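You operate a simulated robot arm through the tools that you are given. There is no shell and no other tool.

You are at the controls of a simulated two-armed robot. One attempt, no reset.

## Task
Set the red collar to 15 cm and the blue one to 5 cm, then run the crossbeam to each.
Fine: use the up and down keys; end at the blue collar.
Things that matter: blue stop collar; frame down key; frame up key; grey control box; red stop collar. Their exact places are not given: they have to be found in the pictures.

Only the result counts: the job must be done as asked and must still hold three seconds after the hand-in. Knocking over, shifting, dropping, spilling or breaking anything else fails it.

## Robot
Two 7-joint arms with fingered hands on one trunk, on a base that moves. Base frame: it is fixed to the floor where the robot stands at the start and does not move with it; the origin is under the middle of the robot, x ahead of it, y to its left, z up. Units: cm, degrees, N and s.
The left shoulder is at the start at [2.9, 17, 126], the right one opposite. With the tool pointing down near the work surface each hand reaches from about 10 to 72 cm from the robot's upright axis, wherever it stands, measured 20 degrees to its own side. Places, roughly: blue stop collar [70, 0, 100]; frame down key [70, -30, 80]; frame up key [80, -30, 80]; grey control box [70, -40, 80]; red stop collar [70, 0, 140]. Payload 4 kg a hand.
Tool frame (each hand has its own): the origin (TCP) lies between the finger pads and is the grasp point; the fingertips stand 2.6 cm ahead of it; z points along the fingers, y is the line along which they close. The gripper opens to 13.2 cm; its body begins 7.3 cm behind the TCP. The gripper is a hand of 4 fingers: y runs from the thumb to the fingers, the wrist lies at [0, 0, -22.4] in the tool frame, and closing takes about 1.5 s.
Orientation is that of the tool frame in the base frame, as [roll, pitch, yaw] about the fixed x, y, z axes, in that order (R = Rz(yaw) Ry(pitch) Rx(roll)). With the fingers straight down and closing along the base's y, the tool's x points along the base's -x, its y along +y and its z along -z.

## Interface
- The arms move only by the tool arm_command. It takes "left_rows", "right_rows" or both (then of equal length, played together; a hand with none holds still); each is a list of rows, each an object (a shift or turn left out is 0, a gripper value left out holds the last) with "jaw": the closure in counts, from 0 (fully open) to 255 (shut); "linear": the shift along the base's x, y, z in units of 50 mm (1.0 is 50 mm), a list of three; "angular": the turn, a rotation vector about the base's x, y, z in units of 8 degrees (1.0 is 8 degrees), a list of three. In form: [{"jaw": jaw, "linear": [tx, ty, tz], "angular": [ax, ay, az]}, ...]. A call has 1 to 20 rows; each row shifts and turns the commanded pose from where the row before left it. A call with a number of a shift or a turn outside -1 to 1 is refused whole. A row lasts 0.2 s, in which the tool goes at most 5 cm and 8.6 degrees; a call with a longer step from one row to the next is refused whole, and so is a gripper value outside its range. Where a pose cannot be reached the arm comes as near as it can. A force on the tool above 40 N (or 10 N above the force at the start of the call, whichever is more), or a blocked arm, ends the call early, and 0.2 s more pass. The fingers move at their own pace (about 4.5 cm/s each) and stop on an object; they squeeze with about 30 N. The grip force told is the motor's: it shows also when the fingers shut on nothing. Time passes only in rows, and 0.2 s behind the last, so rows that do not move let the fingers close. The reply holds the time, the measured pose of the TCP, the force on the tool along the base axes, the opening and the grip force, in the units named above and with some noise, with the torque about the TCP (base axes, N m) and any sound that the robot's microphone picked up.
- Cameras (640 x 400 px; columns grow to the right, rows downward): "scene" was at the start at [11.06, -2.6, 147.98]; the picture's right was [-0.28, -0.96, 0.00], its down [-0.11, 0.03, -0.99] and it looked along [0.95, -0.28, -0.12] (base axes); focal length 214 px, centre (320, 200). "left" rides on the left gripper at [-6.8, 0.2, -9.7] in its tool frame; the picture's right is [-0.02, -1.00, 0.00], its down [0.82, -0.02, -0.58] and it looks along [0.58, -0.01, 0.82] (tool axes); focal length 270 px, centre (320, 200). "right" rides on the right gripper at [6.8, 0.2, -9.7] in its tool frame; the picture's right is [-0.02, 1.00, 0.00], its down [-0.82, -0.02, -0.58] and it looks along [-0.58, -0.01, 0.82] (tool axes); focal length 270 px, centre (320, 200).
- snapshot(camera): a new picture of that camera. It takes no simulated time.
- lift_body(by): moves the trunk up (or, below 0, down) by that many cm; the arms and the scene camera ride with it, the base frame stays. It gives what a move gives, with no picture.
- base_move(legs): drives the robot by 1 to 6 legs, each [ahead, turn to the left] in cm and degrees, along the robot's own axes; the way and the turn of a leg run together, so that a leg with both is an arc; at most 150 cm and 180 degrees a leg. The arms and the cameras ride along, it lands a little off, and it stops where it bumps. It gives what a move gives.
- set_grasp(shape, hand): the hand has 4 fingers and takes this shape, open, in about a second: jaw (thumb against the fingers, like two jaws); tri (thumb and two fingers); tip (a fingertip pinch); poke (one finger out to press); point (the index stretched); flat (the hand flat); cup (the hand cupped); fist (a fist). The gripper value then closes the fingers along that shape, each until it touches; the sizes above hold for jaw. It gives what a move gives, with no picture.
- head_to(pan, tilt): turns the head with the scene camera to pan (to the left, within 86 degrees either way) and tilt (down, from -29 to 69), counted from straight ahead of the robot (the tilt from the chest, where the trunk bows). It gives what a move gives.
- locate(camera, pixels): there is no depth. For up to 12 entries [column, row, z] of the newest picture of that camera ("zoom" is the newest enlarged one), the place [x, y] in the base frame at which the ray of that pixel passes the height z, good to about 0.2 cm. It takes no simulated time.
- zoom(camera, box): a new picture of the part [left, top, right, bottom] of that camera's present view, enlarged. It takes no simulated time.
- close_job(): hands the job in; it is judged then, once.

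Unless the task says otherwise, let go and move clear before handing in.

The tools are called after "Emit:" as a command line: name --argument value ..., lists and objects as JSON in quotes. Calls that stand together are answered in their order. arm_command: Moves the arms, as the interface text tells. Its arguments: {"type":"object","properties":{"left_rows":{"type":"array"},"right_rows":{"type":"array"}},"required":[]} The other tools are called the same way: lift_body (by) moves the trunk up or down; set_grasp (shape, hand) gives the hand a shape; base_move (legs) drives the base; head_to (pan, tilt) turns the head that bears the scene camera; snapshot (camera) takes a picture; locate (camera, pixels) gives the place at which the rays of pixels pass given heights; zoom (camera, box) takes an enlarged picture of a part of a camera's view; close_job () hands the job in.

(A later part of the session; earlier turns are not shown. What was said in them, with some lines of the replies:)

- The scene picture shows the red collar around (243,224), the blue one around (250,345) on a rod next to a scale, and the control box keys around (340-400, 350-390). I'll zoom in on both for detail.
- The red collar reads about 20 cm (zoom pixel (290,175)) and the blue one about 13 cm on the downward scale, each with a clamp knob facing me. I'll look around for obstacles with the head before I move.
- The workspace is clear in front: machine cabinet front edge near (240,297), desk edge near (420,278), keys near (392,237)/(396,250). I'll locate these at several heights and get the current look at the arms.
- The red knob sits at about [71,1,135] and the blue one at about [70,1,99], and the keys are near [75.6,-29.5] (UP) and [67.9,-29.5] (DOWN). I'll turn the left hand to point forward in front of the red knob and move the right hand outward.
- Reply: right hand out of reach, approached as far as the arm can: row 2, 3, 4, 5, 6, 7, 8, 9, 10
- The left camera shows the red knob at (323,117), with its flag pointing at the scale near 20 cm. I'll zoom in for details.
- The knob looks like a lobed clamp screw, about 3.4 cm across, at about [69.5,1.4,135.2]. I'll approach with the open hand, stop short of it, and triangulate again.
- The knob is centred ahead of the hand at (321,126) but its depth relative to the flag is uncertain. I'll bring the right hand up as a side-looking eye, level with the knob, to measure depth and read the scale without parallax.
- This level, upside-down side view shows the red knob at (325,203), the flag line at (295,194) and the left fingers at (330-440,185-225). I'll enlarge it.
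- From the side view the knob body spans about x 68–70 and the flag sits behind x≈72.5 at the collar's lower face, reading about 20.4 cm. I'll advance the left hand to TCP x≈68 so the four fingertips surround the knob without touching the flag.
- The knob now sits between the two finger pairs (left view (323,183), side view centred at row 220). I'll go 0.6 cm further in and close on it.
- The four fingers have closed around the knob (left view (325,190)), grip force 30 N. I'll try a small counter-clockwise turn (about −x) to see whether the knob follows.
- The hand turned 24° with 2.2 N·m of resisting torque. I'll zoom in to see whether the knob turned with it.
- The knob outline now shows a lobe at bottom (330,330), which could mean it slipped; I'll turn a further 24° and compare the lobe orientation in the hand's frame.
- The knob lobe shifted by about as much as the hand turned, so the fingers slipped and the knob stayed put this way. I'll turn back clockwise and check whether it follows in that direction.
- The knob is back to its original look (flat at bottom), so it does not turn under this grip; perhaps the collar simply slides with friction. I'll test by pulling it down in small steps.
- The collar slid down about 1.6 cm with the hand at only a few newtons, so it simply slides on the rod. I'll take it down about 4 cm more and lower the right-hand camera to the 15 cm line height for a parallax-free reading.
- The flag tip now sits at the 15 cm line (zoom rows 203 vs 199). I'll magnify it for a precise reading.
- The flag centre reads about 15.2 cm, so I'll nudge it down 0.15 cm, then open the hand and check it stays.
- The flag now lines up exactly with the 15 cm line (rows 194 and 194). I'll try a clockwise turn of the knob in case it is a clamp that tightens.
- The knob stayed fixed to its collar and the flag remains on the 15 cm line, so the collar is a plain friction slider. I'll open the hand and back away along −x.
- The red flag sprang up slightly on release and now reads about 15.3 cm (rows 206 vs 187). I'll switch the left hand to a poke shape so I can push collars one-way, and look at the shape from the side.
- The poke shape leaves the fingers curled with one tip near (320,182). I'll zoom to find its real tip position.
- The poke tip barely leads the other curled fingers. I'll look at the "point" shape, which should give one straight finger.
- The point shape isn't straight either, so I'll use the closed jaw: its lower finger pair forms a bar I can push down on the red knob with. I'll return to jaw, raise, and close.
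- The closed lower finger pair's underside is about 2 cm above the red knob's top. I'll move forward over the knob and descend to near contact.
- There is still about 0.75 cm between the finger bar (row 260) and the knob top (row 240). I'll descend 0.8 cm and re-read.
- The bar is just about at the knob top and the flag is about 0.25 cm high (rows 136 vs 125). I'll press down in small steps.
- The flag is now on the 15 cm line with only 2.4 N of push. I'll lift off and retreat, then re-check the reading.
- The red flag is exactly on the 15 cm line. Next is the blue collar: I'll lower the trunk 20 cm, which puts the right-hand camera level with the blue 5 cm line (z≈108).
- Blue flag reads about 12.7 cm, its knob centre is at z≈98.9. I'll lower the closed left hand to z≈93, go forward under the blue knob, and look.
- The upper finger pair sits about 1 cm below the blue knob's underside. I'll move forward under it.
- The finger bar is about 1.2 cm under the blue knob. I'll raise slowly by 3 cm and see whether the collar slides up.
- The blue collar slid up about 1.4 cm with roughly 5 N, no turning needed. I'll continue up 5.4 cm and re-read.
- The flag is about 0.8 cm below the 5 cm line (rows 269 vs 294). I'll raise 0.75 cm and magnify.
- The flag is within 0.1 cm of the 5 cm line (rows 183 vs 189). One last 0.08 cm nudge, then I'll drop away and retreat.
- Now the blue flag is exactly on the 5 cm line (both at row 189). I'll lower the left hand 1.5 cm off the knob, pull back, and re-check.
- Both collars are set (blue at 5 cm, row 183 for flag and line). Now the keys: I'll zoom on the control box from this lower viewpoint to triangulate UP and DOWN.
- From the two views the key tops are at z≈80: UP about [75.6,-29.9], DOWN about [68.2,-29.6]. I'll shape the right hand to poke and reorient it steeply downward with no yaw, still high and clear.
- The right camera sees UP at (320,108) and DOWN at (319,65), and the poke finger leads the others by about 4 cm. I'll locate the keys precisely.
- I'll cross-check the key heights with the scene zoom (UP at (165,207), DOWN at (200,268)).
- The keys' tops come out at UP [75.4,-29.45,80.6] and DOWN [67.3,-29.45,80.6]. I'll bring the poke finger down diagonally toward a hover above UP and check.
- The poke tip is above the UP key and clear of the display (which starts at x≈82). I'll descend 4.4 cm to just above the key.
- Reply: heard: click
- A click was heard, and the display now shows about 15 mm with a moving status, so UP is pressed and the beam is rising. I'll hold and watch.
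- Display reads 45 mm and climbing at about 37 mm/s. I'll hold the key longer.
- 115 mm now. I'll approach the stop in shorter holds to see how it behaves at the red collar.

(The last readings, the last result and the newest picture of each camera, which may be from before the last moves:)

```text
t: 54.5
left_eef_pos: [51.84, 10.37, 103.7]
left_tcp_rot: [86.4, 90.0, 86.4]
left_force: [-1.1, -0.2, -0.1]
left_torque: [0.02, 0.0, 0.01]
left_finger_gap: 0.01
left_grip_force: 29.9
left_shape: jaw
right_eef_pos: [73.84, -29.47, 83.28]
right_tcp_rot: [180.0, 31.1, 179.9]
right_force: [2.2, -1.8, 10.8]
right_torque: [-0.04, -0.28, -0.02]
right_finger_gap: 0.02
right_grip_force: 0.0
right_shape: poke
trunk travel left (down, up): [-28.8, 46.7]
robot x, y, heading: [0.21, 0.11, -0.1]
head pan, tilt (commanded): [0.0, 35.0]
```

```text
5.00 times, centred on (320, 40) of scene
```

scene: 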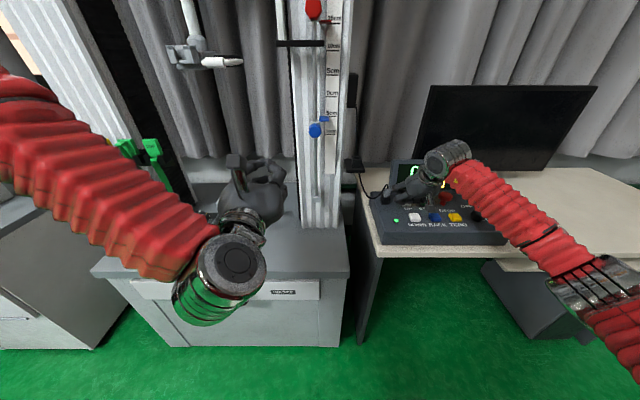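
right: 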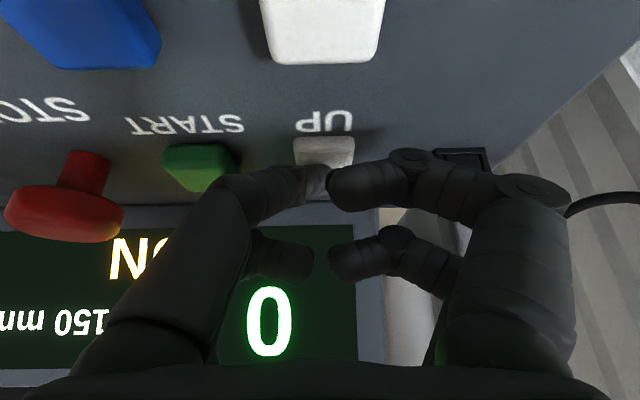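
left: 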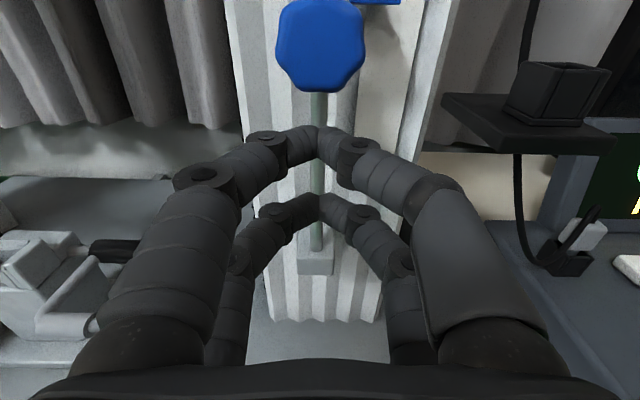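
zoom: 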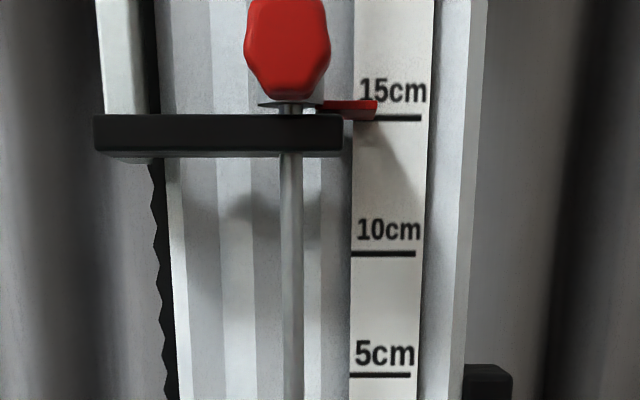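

Display shows 150 mm and the lug's top is almost at the red collar. One more short hold to see if it stops there.

Emit:
arm_command --right_rows '[{"linear": [0, 0, 0]}]'

Emit:
snapshot --camera "right"

Emit:
zoom --camera "scene" --box '[260, 0, 380, 80]'

```text
t: 54.9
left_eef_pos: [51.83, 10.45, 103.71]
left_tcp_rot: [86.4, 90.0, 86.4]
left_force: [-0.9, -0.1, 0.7]
left_torque: [0.05, -0.02, -0.02]
left_finger_gap: 0.0
left_grip_force: 30.4
left_shape: jaw
right_eef_pos: [73.77, -29.59, 83.24]
right_tcp_rot: [-180.0, 31.0, 180.0]
right_force: [3.5, -1.4, 11.3]
right_torque: [-0.04, -0.21, -0.05]
right_finger_gap: 0.0
right_grip_force: 0.0
right_shape: poke
trunk travel left (down, up): [-28.8, 46.7]
robot x, y, heading: [-0.32, 0.07, 0.1]
head pan, tilt (commanded): [0.0, 35.0]
```

```text
taken
```

right: 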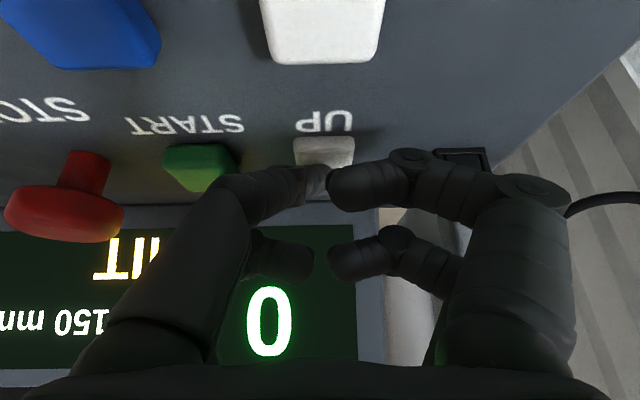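

```text
5.00 times, centred on (320, 40) of scene
```

zoom: 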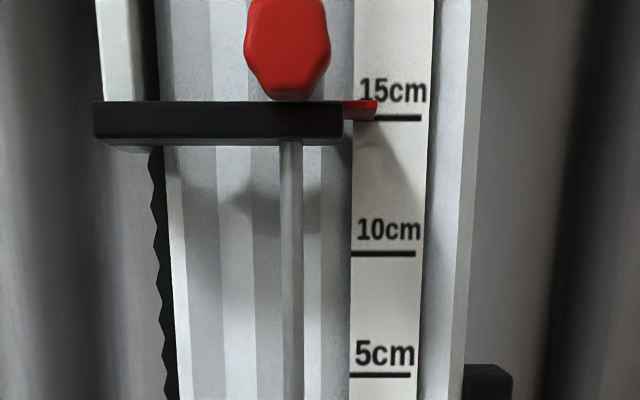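

The display now says LIMIT at 150 mm: the lug is stopped at the red collar. I'll lift off UP and move over to DOWN.

Emit:
arm_command --right_rows '[{"linear": [0, 0, 0.4]}, {"linear": [0, 0, 0.5]}, {"linear": [-0.54, 0, 0]}, {"linear": [-0.54, 0, 0]}, {"linear": [-0.54, 0, 0]}, {"linear": [0, 0, 0]}]'

Emit:
snapshot --camera "right"

Emit:
zoom --camera "scene" --box '[260, 0, 380, 80]'

Emit:
zoom --camera "scene" --box '[360, 150, 500, 240]'

```text
t: 56.3
left_eef_pos: [51.95, 10.34, 103.71]
left_tcp_rot: [129.8, 89.8, 129.9]
left_force: [0.1, 0.3, 0.1]
left_torque: [0.0, 0.01, -0.02]
left_finger_gap: 0.0
left_grip_force: 30.5
left_shape: jaw
right_eef_pos: [65.76, -29.5, 87.67]
right_tcp_rot: [180.0, 30.8, 179.9]
right_force: [-0.4, -0.9, -0.4]
right_torque: [0.03, -0.02, -0.02]
right_finger_gap: 0.0
right_grip_force: 0.0
right_shape: poke
trunk travel left (down, up): [-28.8, 46.7]
robot x, y, heading: [0.25, 0.17, -0.2]
head pan, tilt (commanded): [0.0, 35.0]
```

```text
taken
```

right: 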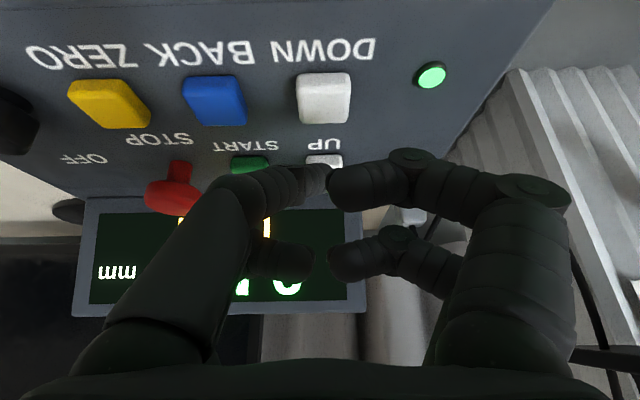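

```text
5.00 times, centred on (320, 40) of scene
```

zoom: 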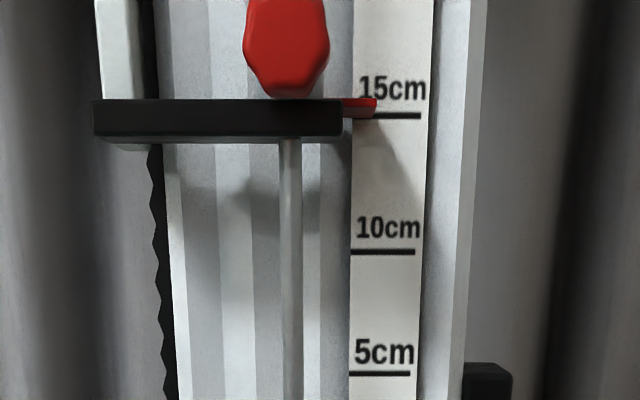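

```text
4.44 times, centred on (430, 195) of scene
```

zoom: 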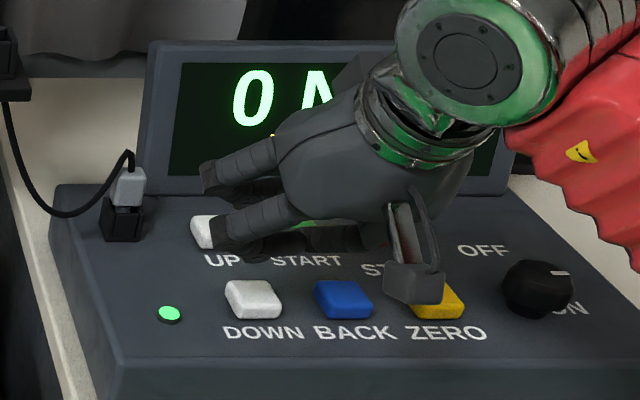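

The DOWN key sits at (323,97), the same place under the finger as UP did. I'll pull the left hand back a bit for safety and press DOWN.

Emit:
arm_command --right_rows '[{"linear": [0, 0, -0.3]}, {"linear": [0, 0, -0.3]}, {"linear": [0, 0, -0.28]}, {"linear": [0, 0, -0.02]}, {"linear": [0, 0, 0]}]' --left_rows '[{"linear": [-0.3, 0.1, 0]}, {"linear": [-0.3, 0.1, 0]}, {"linear": [-0.3, 0.1, 0]}, {"linear": [-0.3, 0.1, 0]}, {"linear": [0, 0, 0]}]'

Emit:
snapshot --camera "right"

Emit:
snapshot --camera "scene"

```text
t: 57.5
left_eef_pos: [50.96, 8.85, 103.11]
left_tcp_rot: [-74.8, 90.0, -74.8]
left_force: [-0.6, 1.0, -0.9]
left_torque: [0.02, 0.0, -0.01]
left_finger_gap: 0.03
left_grip_force: 30.4
left_shape: jaw
left hand out of reach, approached as far as the arm can: row 1, 2, 3, 4
right_eef_pos: [65.72, -29.6, 83.29]
right_tcp_rot: [180.0, 31.1, 179.9]
right_force: [0.5, -0.5, 3.2]
right_torque: [-0.04, -0.06, -0.05]
right_finger_gap: 0.04
right_grip_force: 0.1
right_shape: poke
trunk travel left (down, up): [-28.8, 46.7]
robot x, y, heading: [0.04, -0.09, 0.1]
head pan, tilt (commanded): [0.0, 35.0]
heard: click
```

```text
taken
```

right: 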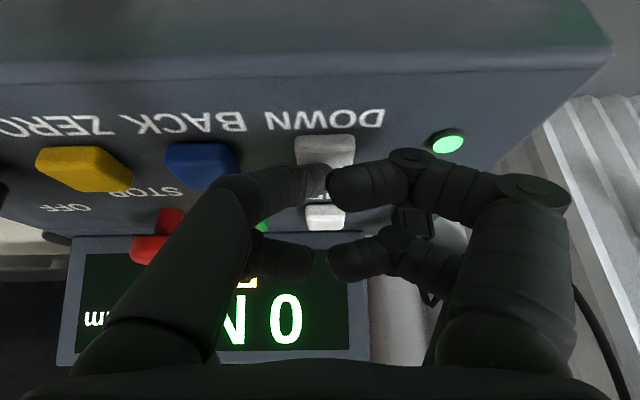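

```text
taken
```

scene: 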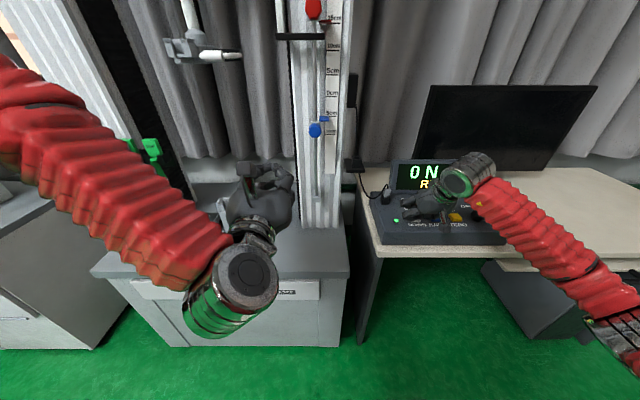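

DOWN clicked and the beam started down (lug at (300,37) below red). I'll keep holding for a few seconds.

Emit:
arm_command --right_rows '[{"linear": [0, 0, 0]}, {"linear": [0, 0, 0]}, {"linear": [0, 0, 0]}, {"linear": [0, 0, 0]}, {"linear": [0, 0, 0]}, {"linear": [0, 0, 0]}, {"linear": [0, 0, 0]}, {"linear": [0, 0, 0]}, {"linear": [0, 0, 0]}, {"linear": [0, 0, 0]}]'

Emit:
snapshot --camera "right"

Emit:
snapshot --camera "scene"

```text
t: 59.7
left_eef_pos: [50.88, 8.9, 103.18]
left_tcp_rot: [112.8, 90.0, 112.9]
left_force: [0.5, -0.2, 0.2]
left_torque: [0.01, 0.04, 0.01]
left_finger_gap: 0.04
left_grip_force: 30.1
left_shape: jaw
right_eef_pos: [65.71, -29.48, 83.33]
right_tcp_rot: [179.9, 30.9, 179.9]
right_force: [1.3, 0.0, 4.3]
right_torque: [-0.01, -0.1, -0.02]
right_finger_gap: 0.01
right_grip_force: 0.1
right_shape: poke
trunk travel left (down, up): [-28.8, 46.7]
robot x, y, heading: [0.0, -0.16, 0.1]
head pan, tilt (commanded): [0.0, 35.0]
```

```text
taken
```

right: 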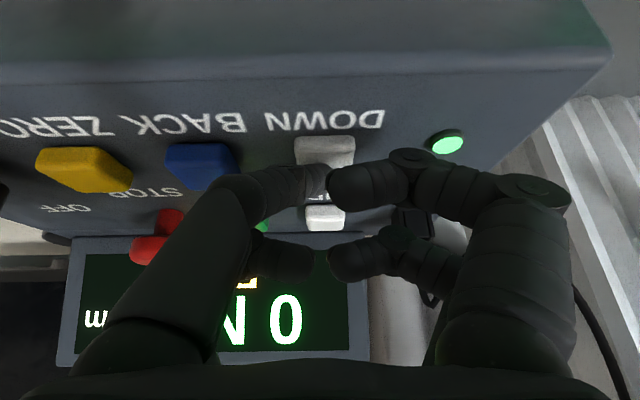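

```text
taken
```

scene: 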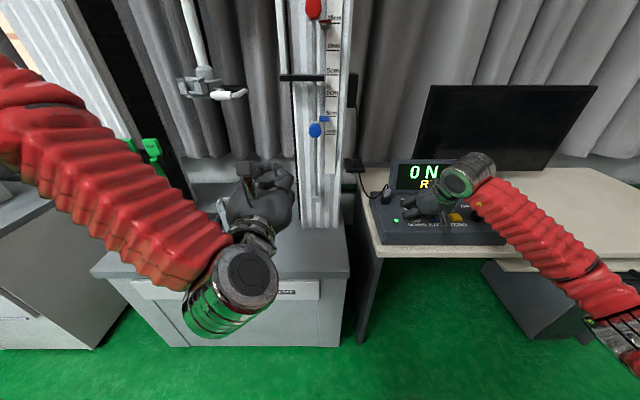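

The lug is halfway down (row 77). I'll keep holding DOWN for about 2 s more.

Emit:
arm_command --right_rows '[{"linear": [0, 0, 0]}, {"linear": [0, 0, 0]}, {"linear": [0, 0, 0]}, {"linear": [0, 0, 0]}, {"linear": [0, 0, 0]}, {"linear": [0, 0, 0]}, {"linear": [0, 0, 0]}, {"linear": [0, 0, 0]}, {"linear": [0, 0, 0]}]'

Emit:
snapshot --camera "scene"

Emit:
zoom --camera "scene" --box '[270, 80, 370, 160]'

Emit:
zoom --camera "scene" --box '[370, 150, 470, 220]'

```text
t: 61.7
left_eef_pos: [50.95, 8.97, 102.97]
left_tcp_rot: [112.7, 89.9, 112.7]
left_force: [0.8, 0.5, 0.9]
left_torque: [-0.02, 0.0, -0.02]
left_finger_gap: 0.0
left_grip_force: 30.4
left_shape: jaw
right_eef_pos: [65.68, -29.52, 83.37]
right_tcp_rot: [180.0, 31.0, 179.9]
right_force: [1.6, -0.2, 5.0]
right_torque: [0.02, -0.1, -0.01]
right_finger_gap: 0.01
right_grip_force: 0.1
right_shape: poke
trunk travel left (down, up): [-28.8, 46.7]
robot x, y, heading: [0.31, 0.07, 0.1]
head pan, tilt (commanded): [0.0, 35.0]
```

```text
taken
```

scene: 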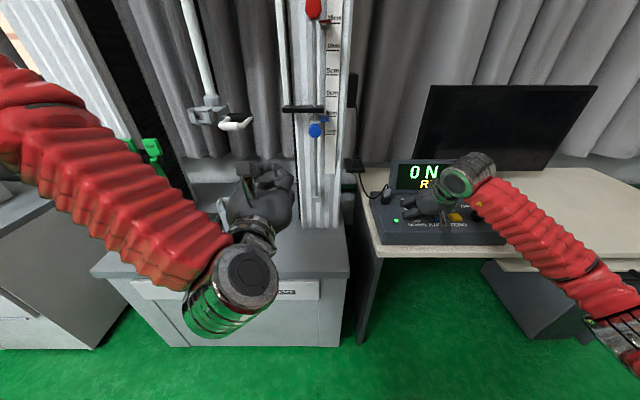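

```text
5.00 times, centred on (320, 120) of scene
```

zoom: 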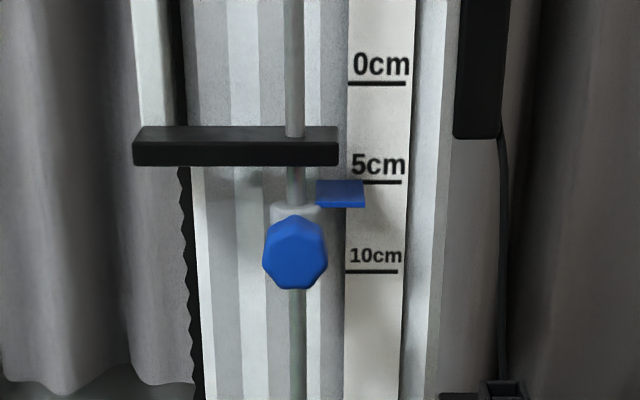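

```text
5.71 times, centred on (420, 185) of scene
```

zoom: 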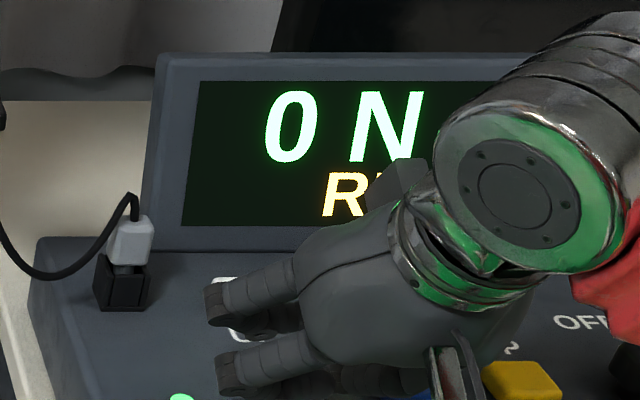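

The lug is about 2 cm above the blue flag and still running. I'll hold another second.

Emit:
arm_command --right_rows '[{"linear": [0, 0, 0]}, {"linear": [0, 0, 0]}, {"linear": [0, 0, 0]}, {"linear": [0, 0, 0]}]'

Emit:
zoom --camera "scene" --box '[270, 80, 370, 160]'

Emit:
zoom --camera "scene" --box '[370, 150, 470, 220]'

```text
t: 62.7
left_eef_pos: [50.97, 9.07, 103.04]
left_tcp_rot: [112.7, 89.9, 112.7]
left_force: [0.4, -0.1, -1.0]
left_torque: [0.0, 0.0, -0.02]
left_finger_gap: 0.0
left_grip_force: 29.7
left_shape: jaw
right_eef_pos: [65.71, -29.43, 83.46]
right_tcp_rot: [180.0, 31.1, 179.8]
right_force: [1.1, -1.1, 5.6]
right_torque: [-0.01, -0.1, -0.04]
right_finger_gap: 0.0
right_grip_force: 0.1
right_shape: poke
trunk travel left (down, up): [-28.8, 46.7]
robot x, y, heading: [-0.12, -0.26, 0.0]
head pan, tilt (commanded): [0.0, 35.0]
```

```text
5.00 times, centred on (320, 120) of scene
```

zoom: 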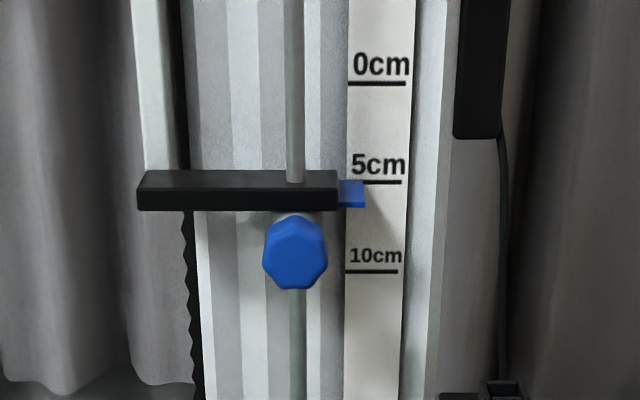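

```text
5.71 times, centred on (420, 185) of scene
```

zoom: 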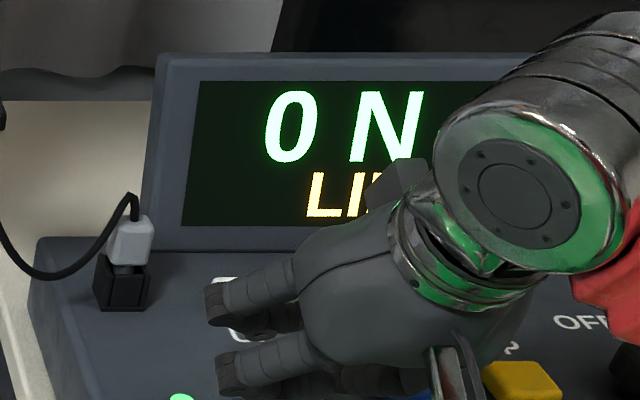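

The display says LIMIT with the lug resting at the blue collar, and the blue flag has not moved. I'll lift off DOWN and move the right hand up and back.

Emit:
arm_command --right_rows '[{"linear": [0, 0, 0.4]}, {"linear": [0, 0, 0.5]}, {"linear": [0, 0, 0.6]}, {"linear": [-0.4, 0, 0.6]}, {"linear": [-0.6, 0, 0.6]}, {"linear": [-0.6, 0, 0.5]}, {"linear": [-0.6, 0, 0.3]}, {"linear": [0, 0, 0]}]'

Emit:
snapshot --camera "scene"

Emit:
zoom --camera "scene" --box '[370, 150, 520, 250]'

Emit:
zoom --camera "scene" --box '[270, 0, 370, 150]'

```text
t: 64.5
left_eef_pos: [50.94, 8.96, 103.15]
left_tcp_rot: [135.1, 89.9, 135.0]
left_force: [0.4, -0.3, 1.5]
left_torque: [0.04, -0.03, -0.02]
left_finger_gap: 0.02
left_grip_force: 30.3
left_shape: jaw
right_eef_pos: [54.81, -29.42, 100.81]
right_tcp_rot: [-180.0, 31.0, 180.0]
right_force: [-0.8, -0.4, -0.4]
right_torque: [0.01, -0.04, 0.03]
right_finger_gap: 0.02
right_grip_force: 0.0
right_shape: poke
trunk travel left (down, up): [-28.8, 46.7]
robot x, y, heading: [0.06, 0.06, 0.3]
head pan, tilt (commanded): [0.0, 35.0]
```

```text
taken
```

scene: 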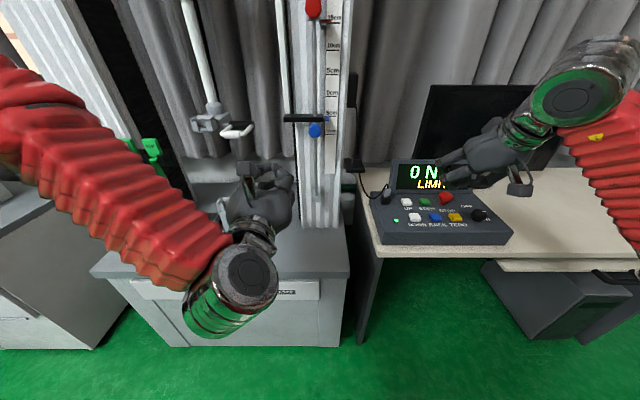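

```text
4.00 times, centred on (445, 200) of scene
```

zoom: 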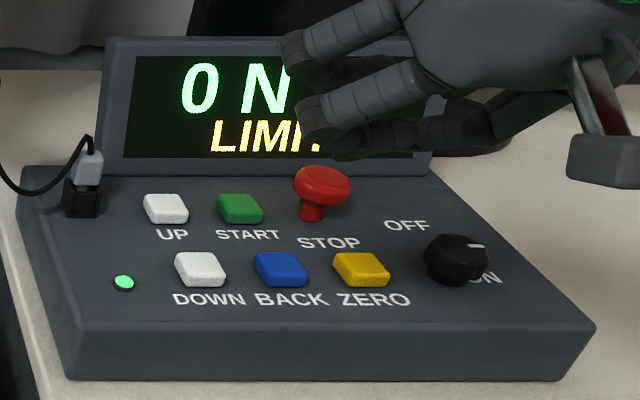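

```text
2.67 times, centred on (320, 75) of scene
```

zoom: 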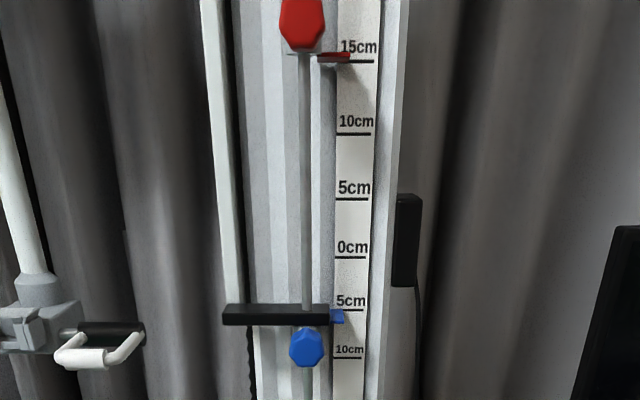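

LIMIT holds at the blue collar. I'll move the right hand off the display and zoom closely on the red flag to verify it hasn't shifted.

Emit:
arm_command --right_rows '[{"linear": [-0.5, 0, 0.4]}, {"linear": [-0.5, 0, 0.4]}, {"linear": [0, 0, 0]}]'

Emit:
zoom --camera "scene" --box '[295, 0, 355, 40]'

Emit:
zoom --camera "scene" --box '[370, 150, 520, 250]'

```text
t: 65.3
left_eef_pos: [50.97, 8.87, 103.16]
left_tcp_rot: [132.3, 89.9, 132.2]
left_force: [-0.8, -0.5, -0.3]
left_torque: [-0.01, -0.01, 0.02]
left_finger_gap: 0.01
left_grip_force: 30.2
left_shape: jaw
right_eef_pos: [49.74, -29.39, 104.81]
right_tcp_rot: [180.0, 31.0, -179.9]
right_force: [0.1, -0.2, -0.3]
right_torque: [0.0, 0.02, -0.01]
right_finger_gap: 0.0
right_grip_force: 0.0
right_shape: poke
trunk travel left (down, up): [-28.8, 46.7]
robot x, y, heading: [0.03, -0.06, 0.1]
head pan, tilt (commanded): [0.0, 35.0]
```

```text
10.00 times, centred on (325, 20) of scene
```

zoom: 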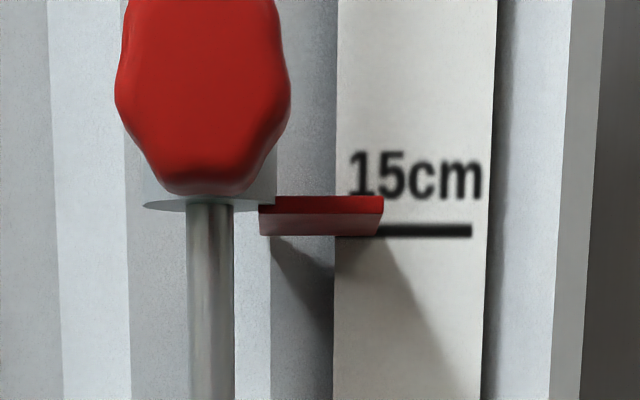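

```text
4.00 times, centred on (445, 200) of scene
```

zoom: 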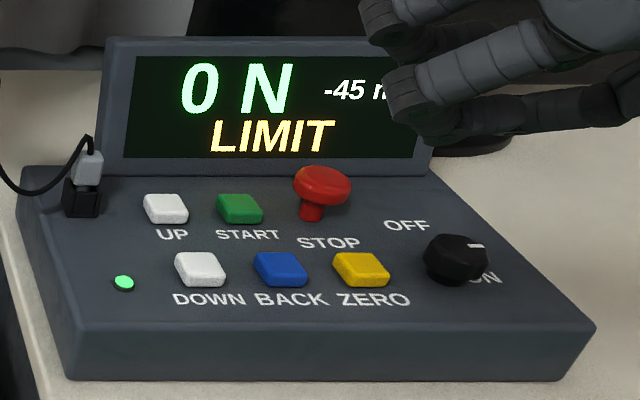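

The display reads LIMIT at −45 mm and the red flag looks unmoved. I'll put the right hand back in its side-looking eye pose (jaw open) to verify both flags precisely.

Emit:
set_grasp --hand "right" --shape "jaw"

Emit:
arm_command --right_rows '[{"linear": [0, 0.2, 0.1], "angular": [0, -1, 0]}, {"linear": [0, 0.2, 0.1], "angular": [0, -1, 0]}, {"linear": [0, 0.2, 0.1], "angular": [0, -1, 0]}, {"linear": [0, 0.2, 0.1], "angular": [0, 0, 1]}, {"linear": [0, 0.2, 0.1], "angular": [0, 0, 1]}, {"linear": [0, 0.2, 0.1], "angular": [0, 0, 1]}, {"linear": [0, 0.2, 0.08], "angular": [0, 0, 1]}, {"linear": [0, 0.2, 0], "angular": [0, 0, 1]}, {"linear": [0, 0.2, 0], "angular": [0, 0, 0.6]}, {"linear": [0, 0, 0]}]'

Emit:
zoom --camera "right" --box '[265, 180, 345, 240]'

Emit:
snapshot --camera "right"

```text
t: 66.2
left_eef_pos: [50.9, 8.89, 103.09]
left_tcp_rot: [121.5, 90.0, 121.6]
left_force: [-0.3, -1.3, -0.7]
left_torque: [0.01, 0.0, -0.01]
left_finger_gap: 0.01
left_grip_force: 29.7
left_shape: jaw
right_eef_pos: [49.69, -29.29, 104.95]
right_tcp_rot: [-180.0, 31.1, 180.0]
right_force: [-0.1, -0.4, 0.1]
right_torque: [-0.01, 0.0, 0.03]
right_finger_gap: 13.18
right_grip_force: 0.1
right_shape: jaw
trunk travel left (down, up): [-28.8, 46.7]
robot x, y, heading: [-0.09, 0.09, 0.3]
head pan, tilt (commanded): [0.0, 35.0]
```

```text
t: 68.4
left_eef_pos: [50.92, 8.98, 103.09]
left_tcp_rot: [119.6, 89.8, 119.7]
left_force: [-0.7, 0.5, 0.9]
left_torque: [0.02, 0.01, 0.03]
left_finger_gap: 0.01
left_grip_force: 30.0
left_shape: jaw
right_eef_pos: [49.78, -20.51, 108.23]
right_tcp_rot: [180.0, 55.0, -135.4]
right_force: [-0.4, -0.5, -1.0]
right_torque: [0.01, -0.02, 0.0]
right_finger_gap: 13.18
right_grip_force: 0.0
right_shape: jaw
trunk travel left (down, up): [-28.8, 46.7]
robot x, y, heading: [-0.56, -0.02, -0.4]
head pan, tilt (commanded): [0.0, 35.0]
```

```text
6.67 times, centred on (305, 210) of right
```

zoom: 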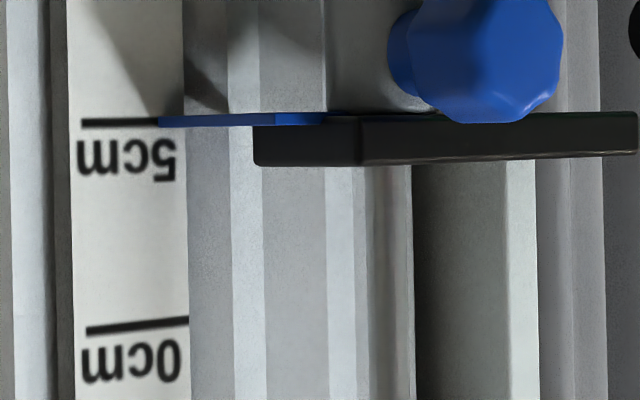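

```text
taken
```

right: 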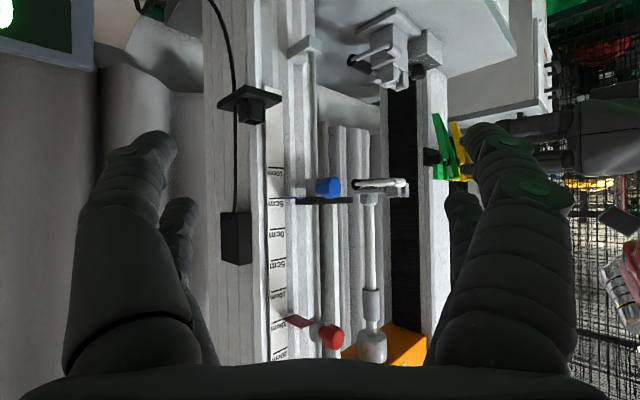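

The blue flag is still exactly on the 5 cm line with the lug resting against it. I'll raise the trunk 20 cm to check the red flag at level.

Emit:
lift_body --by 20

Emit:
zoom --camera "right" --box '[265, 180, 345, 240]'

Emit:
snapshot --camera "scene"

```text
t: 70.6
left_eef_pos: [51.03, 8.94, 122.99]
left_tcp_rot: [147.7, 89.8, 147.7]
left_force: [-1.0, -0.3, 0.1]
left_torque: [0.0, 0.0, 0.01]
left_finger_gap: 0.01
left_grip_force: 29.7
left_shape: jaw
right_eef_pos: [49.81, -20.47, 128.11]
right_tcp_rot: [179.7, 55.1, -135.4]
right_force: [0.0, -0.8, 0.0]
right_torque: [-0.01, 0.02, 0.0]
right_finger_gap: 13.18
right_grip_force: 0.1
right_shape: jaw
trunk travel left (down, up): [-48.8, 26.7]
robot x, y, heading: [0.01, 0.1, -0.0]
head pan, tilt (commanded): [0.0, 35.0]
```

```text
6.67 times, centred on (305, 210) of right
```

zoom: 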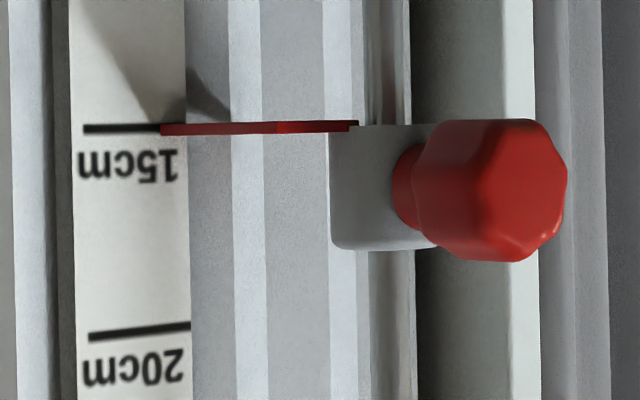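

```text
taken
```

scene: 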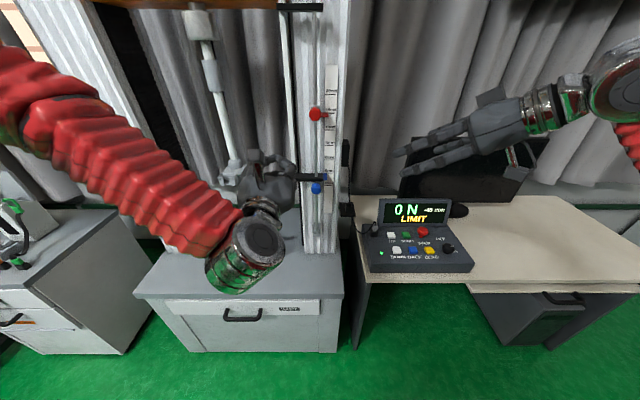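

The red flag sits on the 15 cm line (row 128 for both) and the blue flag on the 5 cm line. The display shows LIMIT with the lug resting at the blue collar, and both hands are clear, so I'm handing in.

Emit:
close_job

```text
The job is handed in.
```

The job is done and handed in; I don't have the judge's verdict. The red collar is at 15 cm and the blue collar at 5 cm. I ran the crossbeam up to red with the UP key, then down to blue with the DOWN key, where it stays.

- **Collars:** both slide on friction alone; the clamp knobs didn't turn under the grip. After both runs, a level side view still showed each flag on its line.
- **Red stop:** the display showed LIMIT at 150 mm when the beam reached it.
- **Blue stop:** the display showed LIMIT at −45 mm. The beam's arm is resting on the collar, whose flag is on the 5 cm line. The 5 mm difference is probably the arm's thickness.
- **Hands:** both were clear of the machine and control box at hand-in, and nothing else was knocked or shifted.
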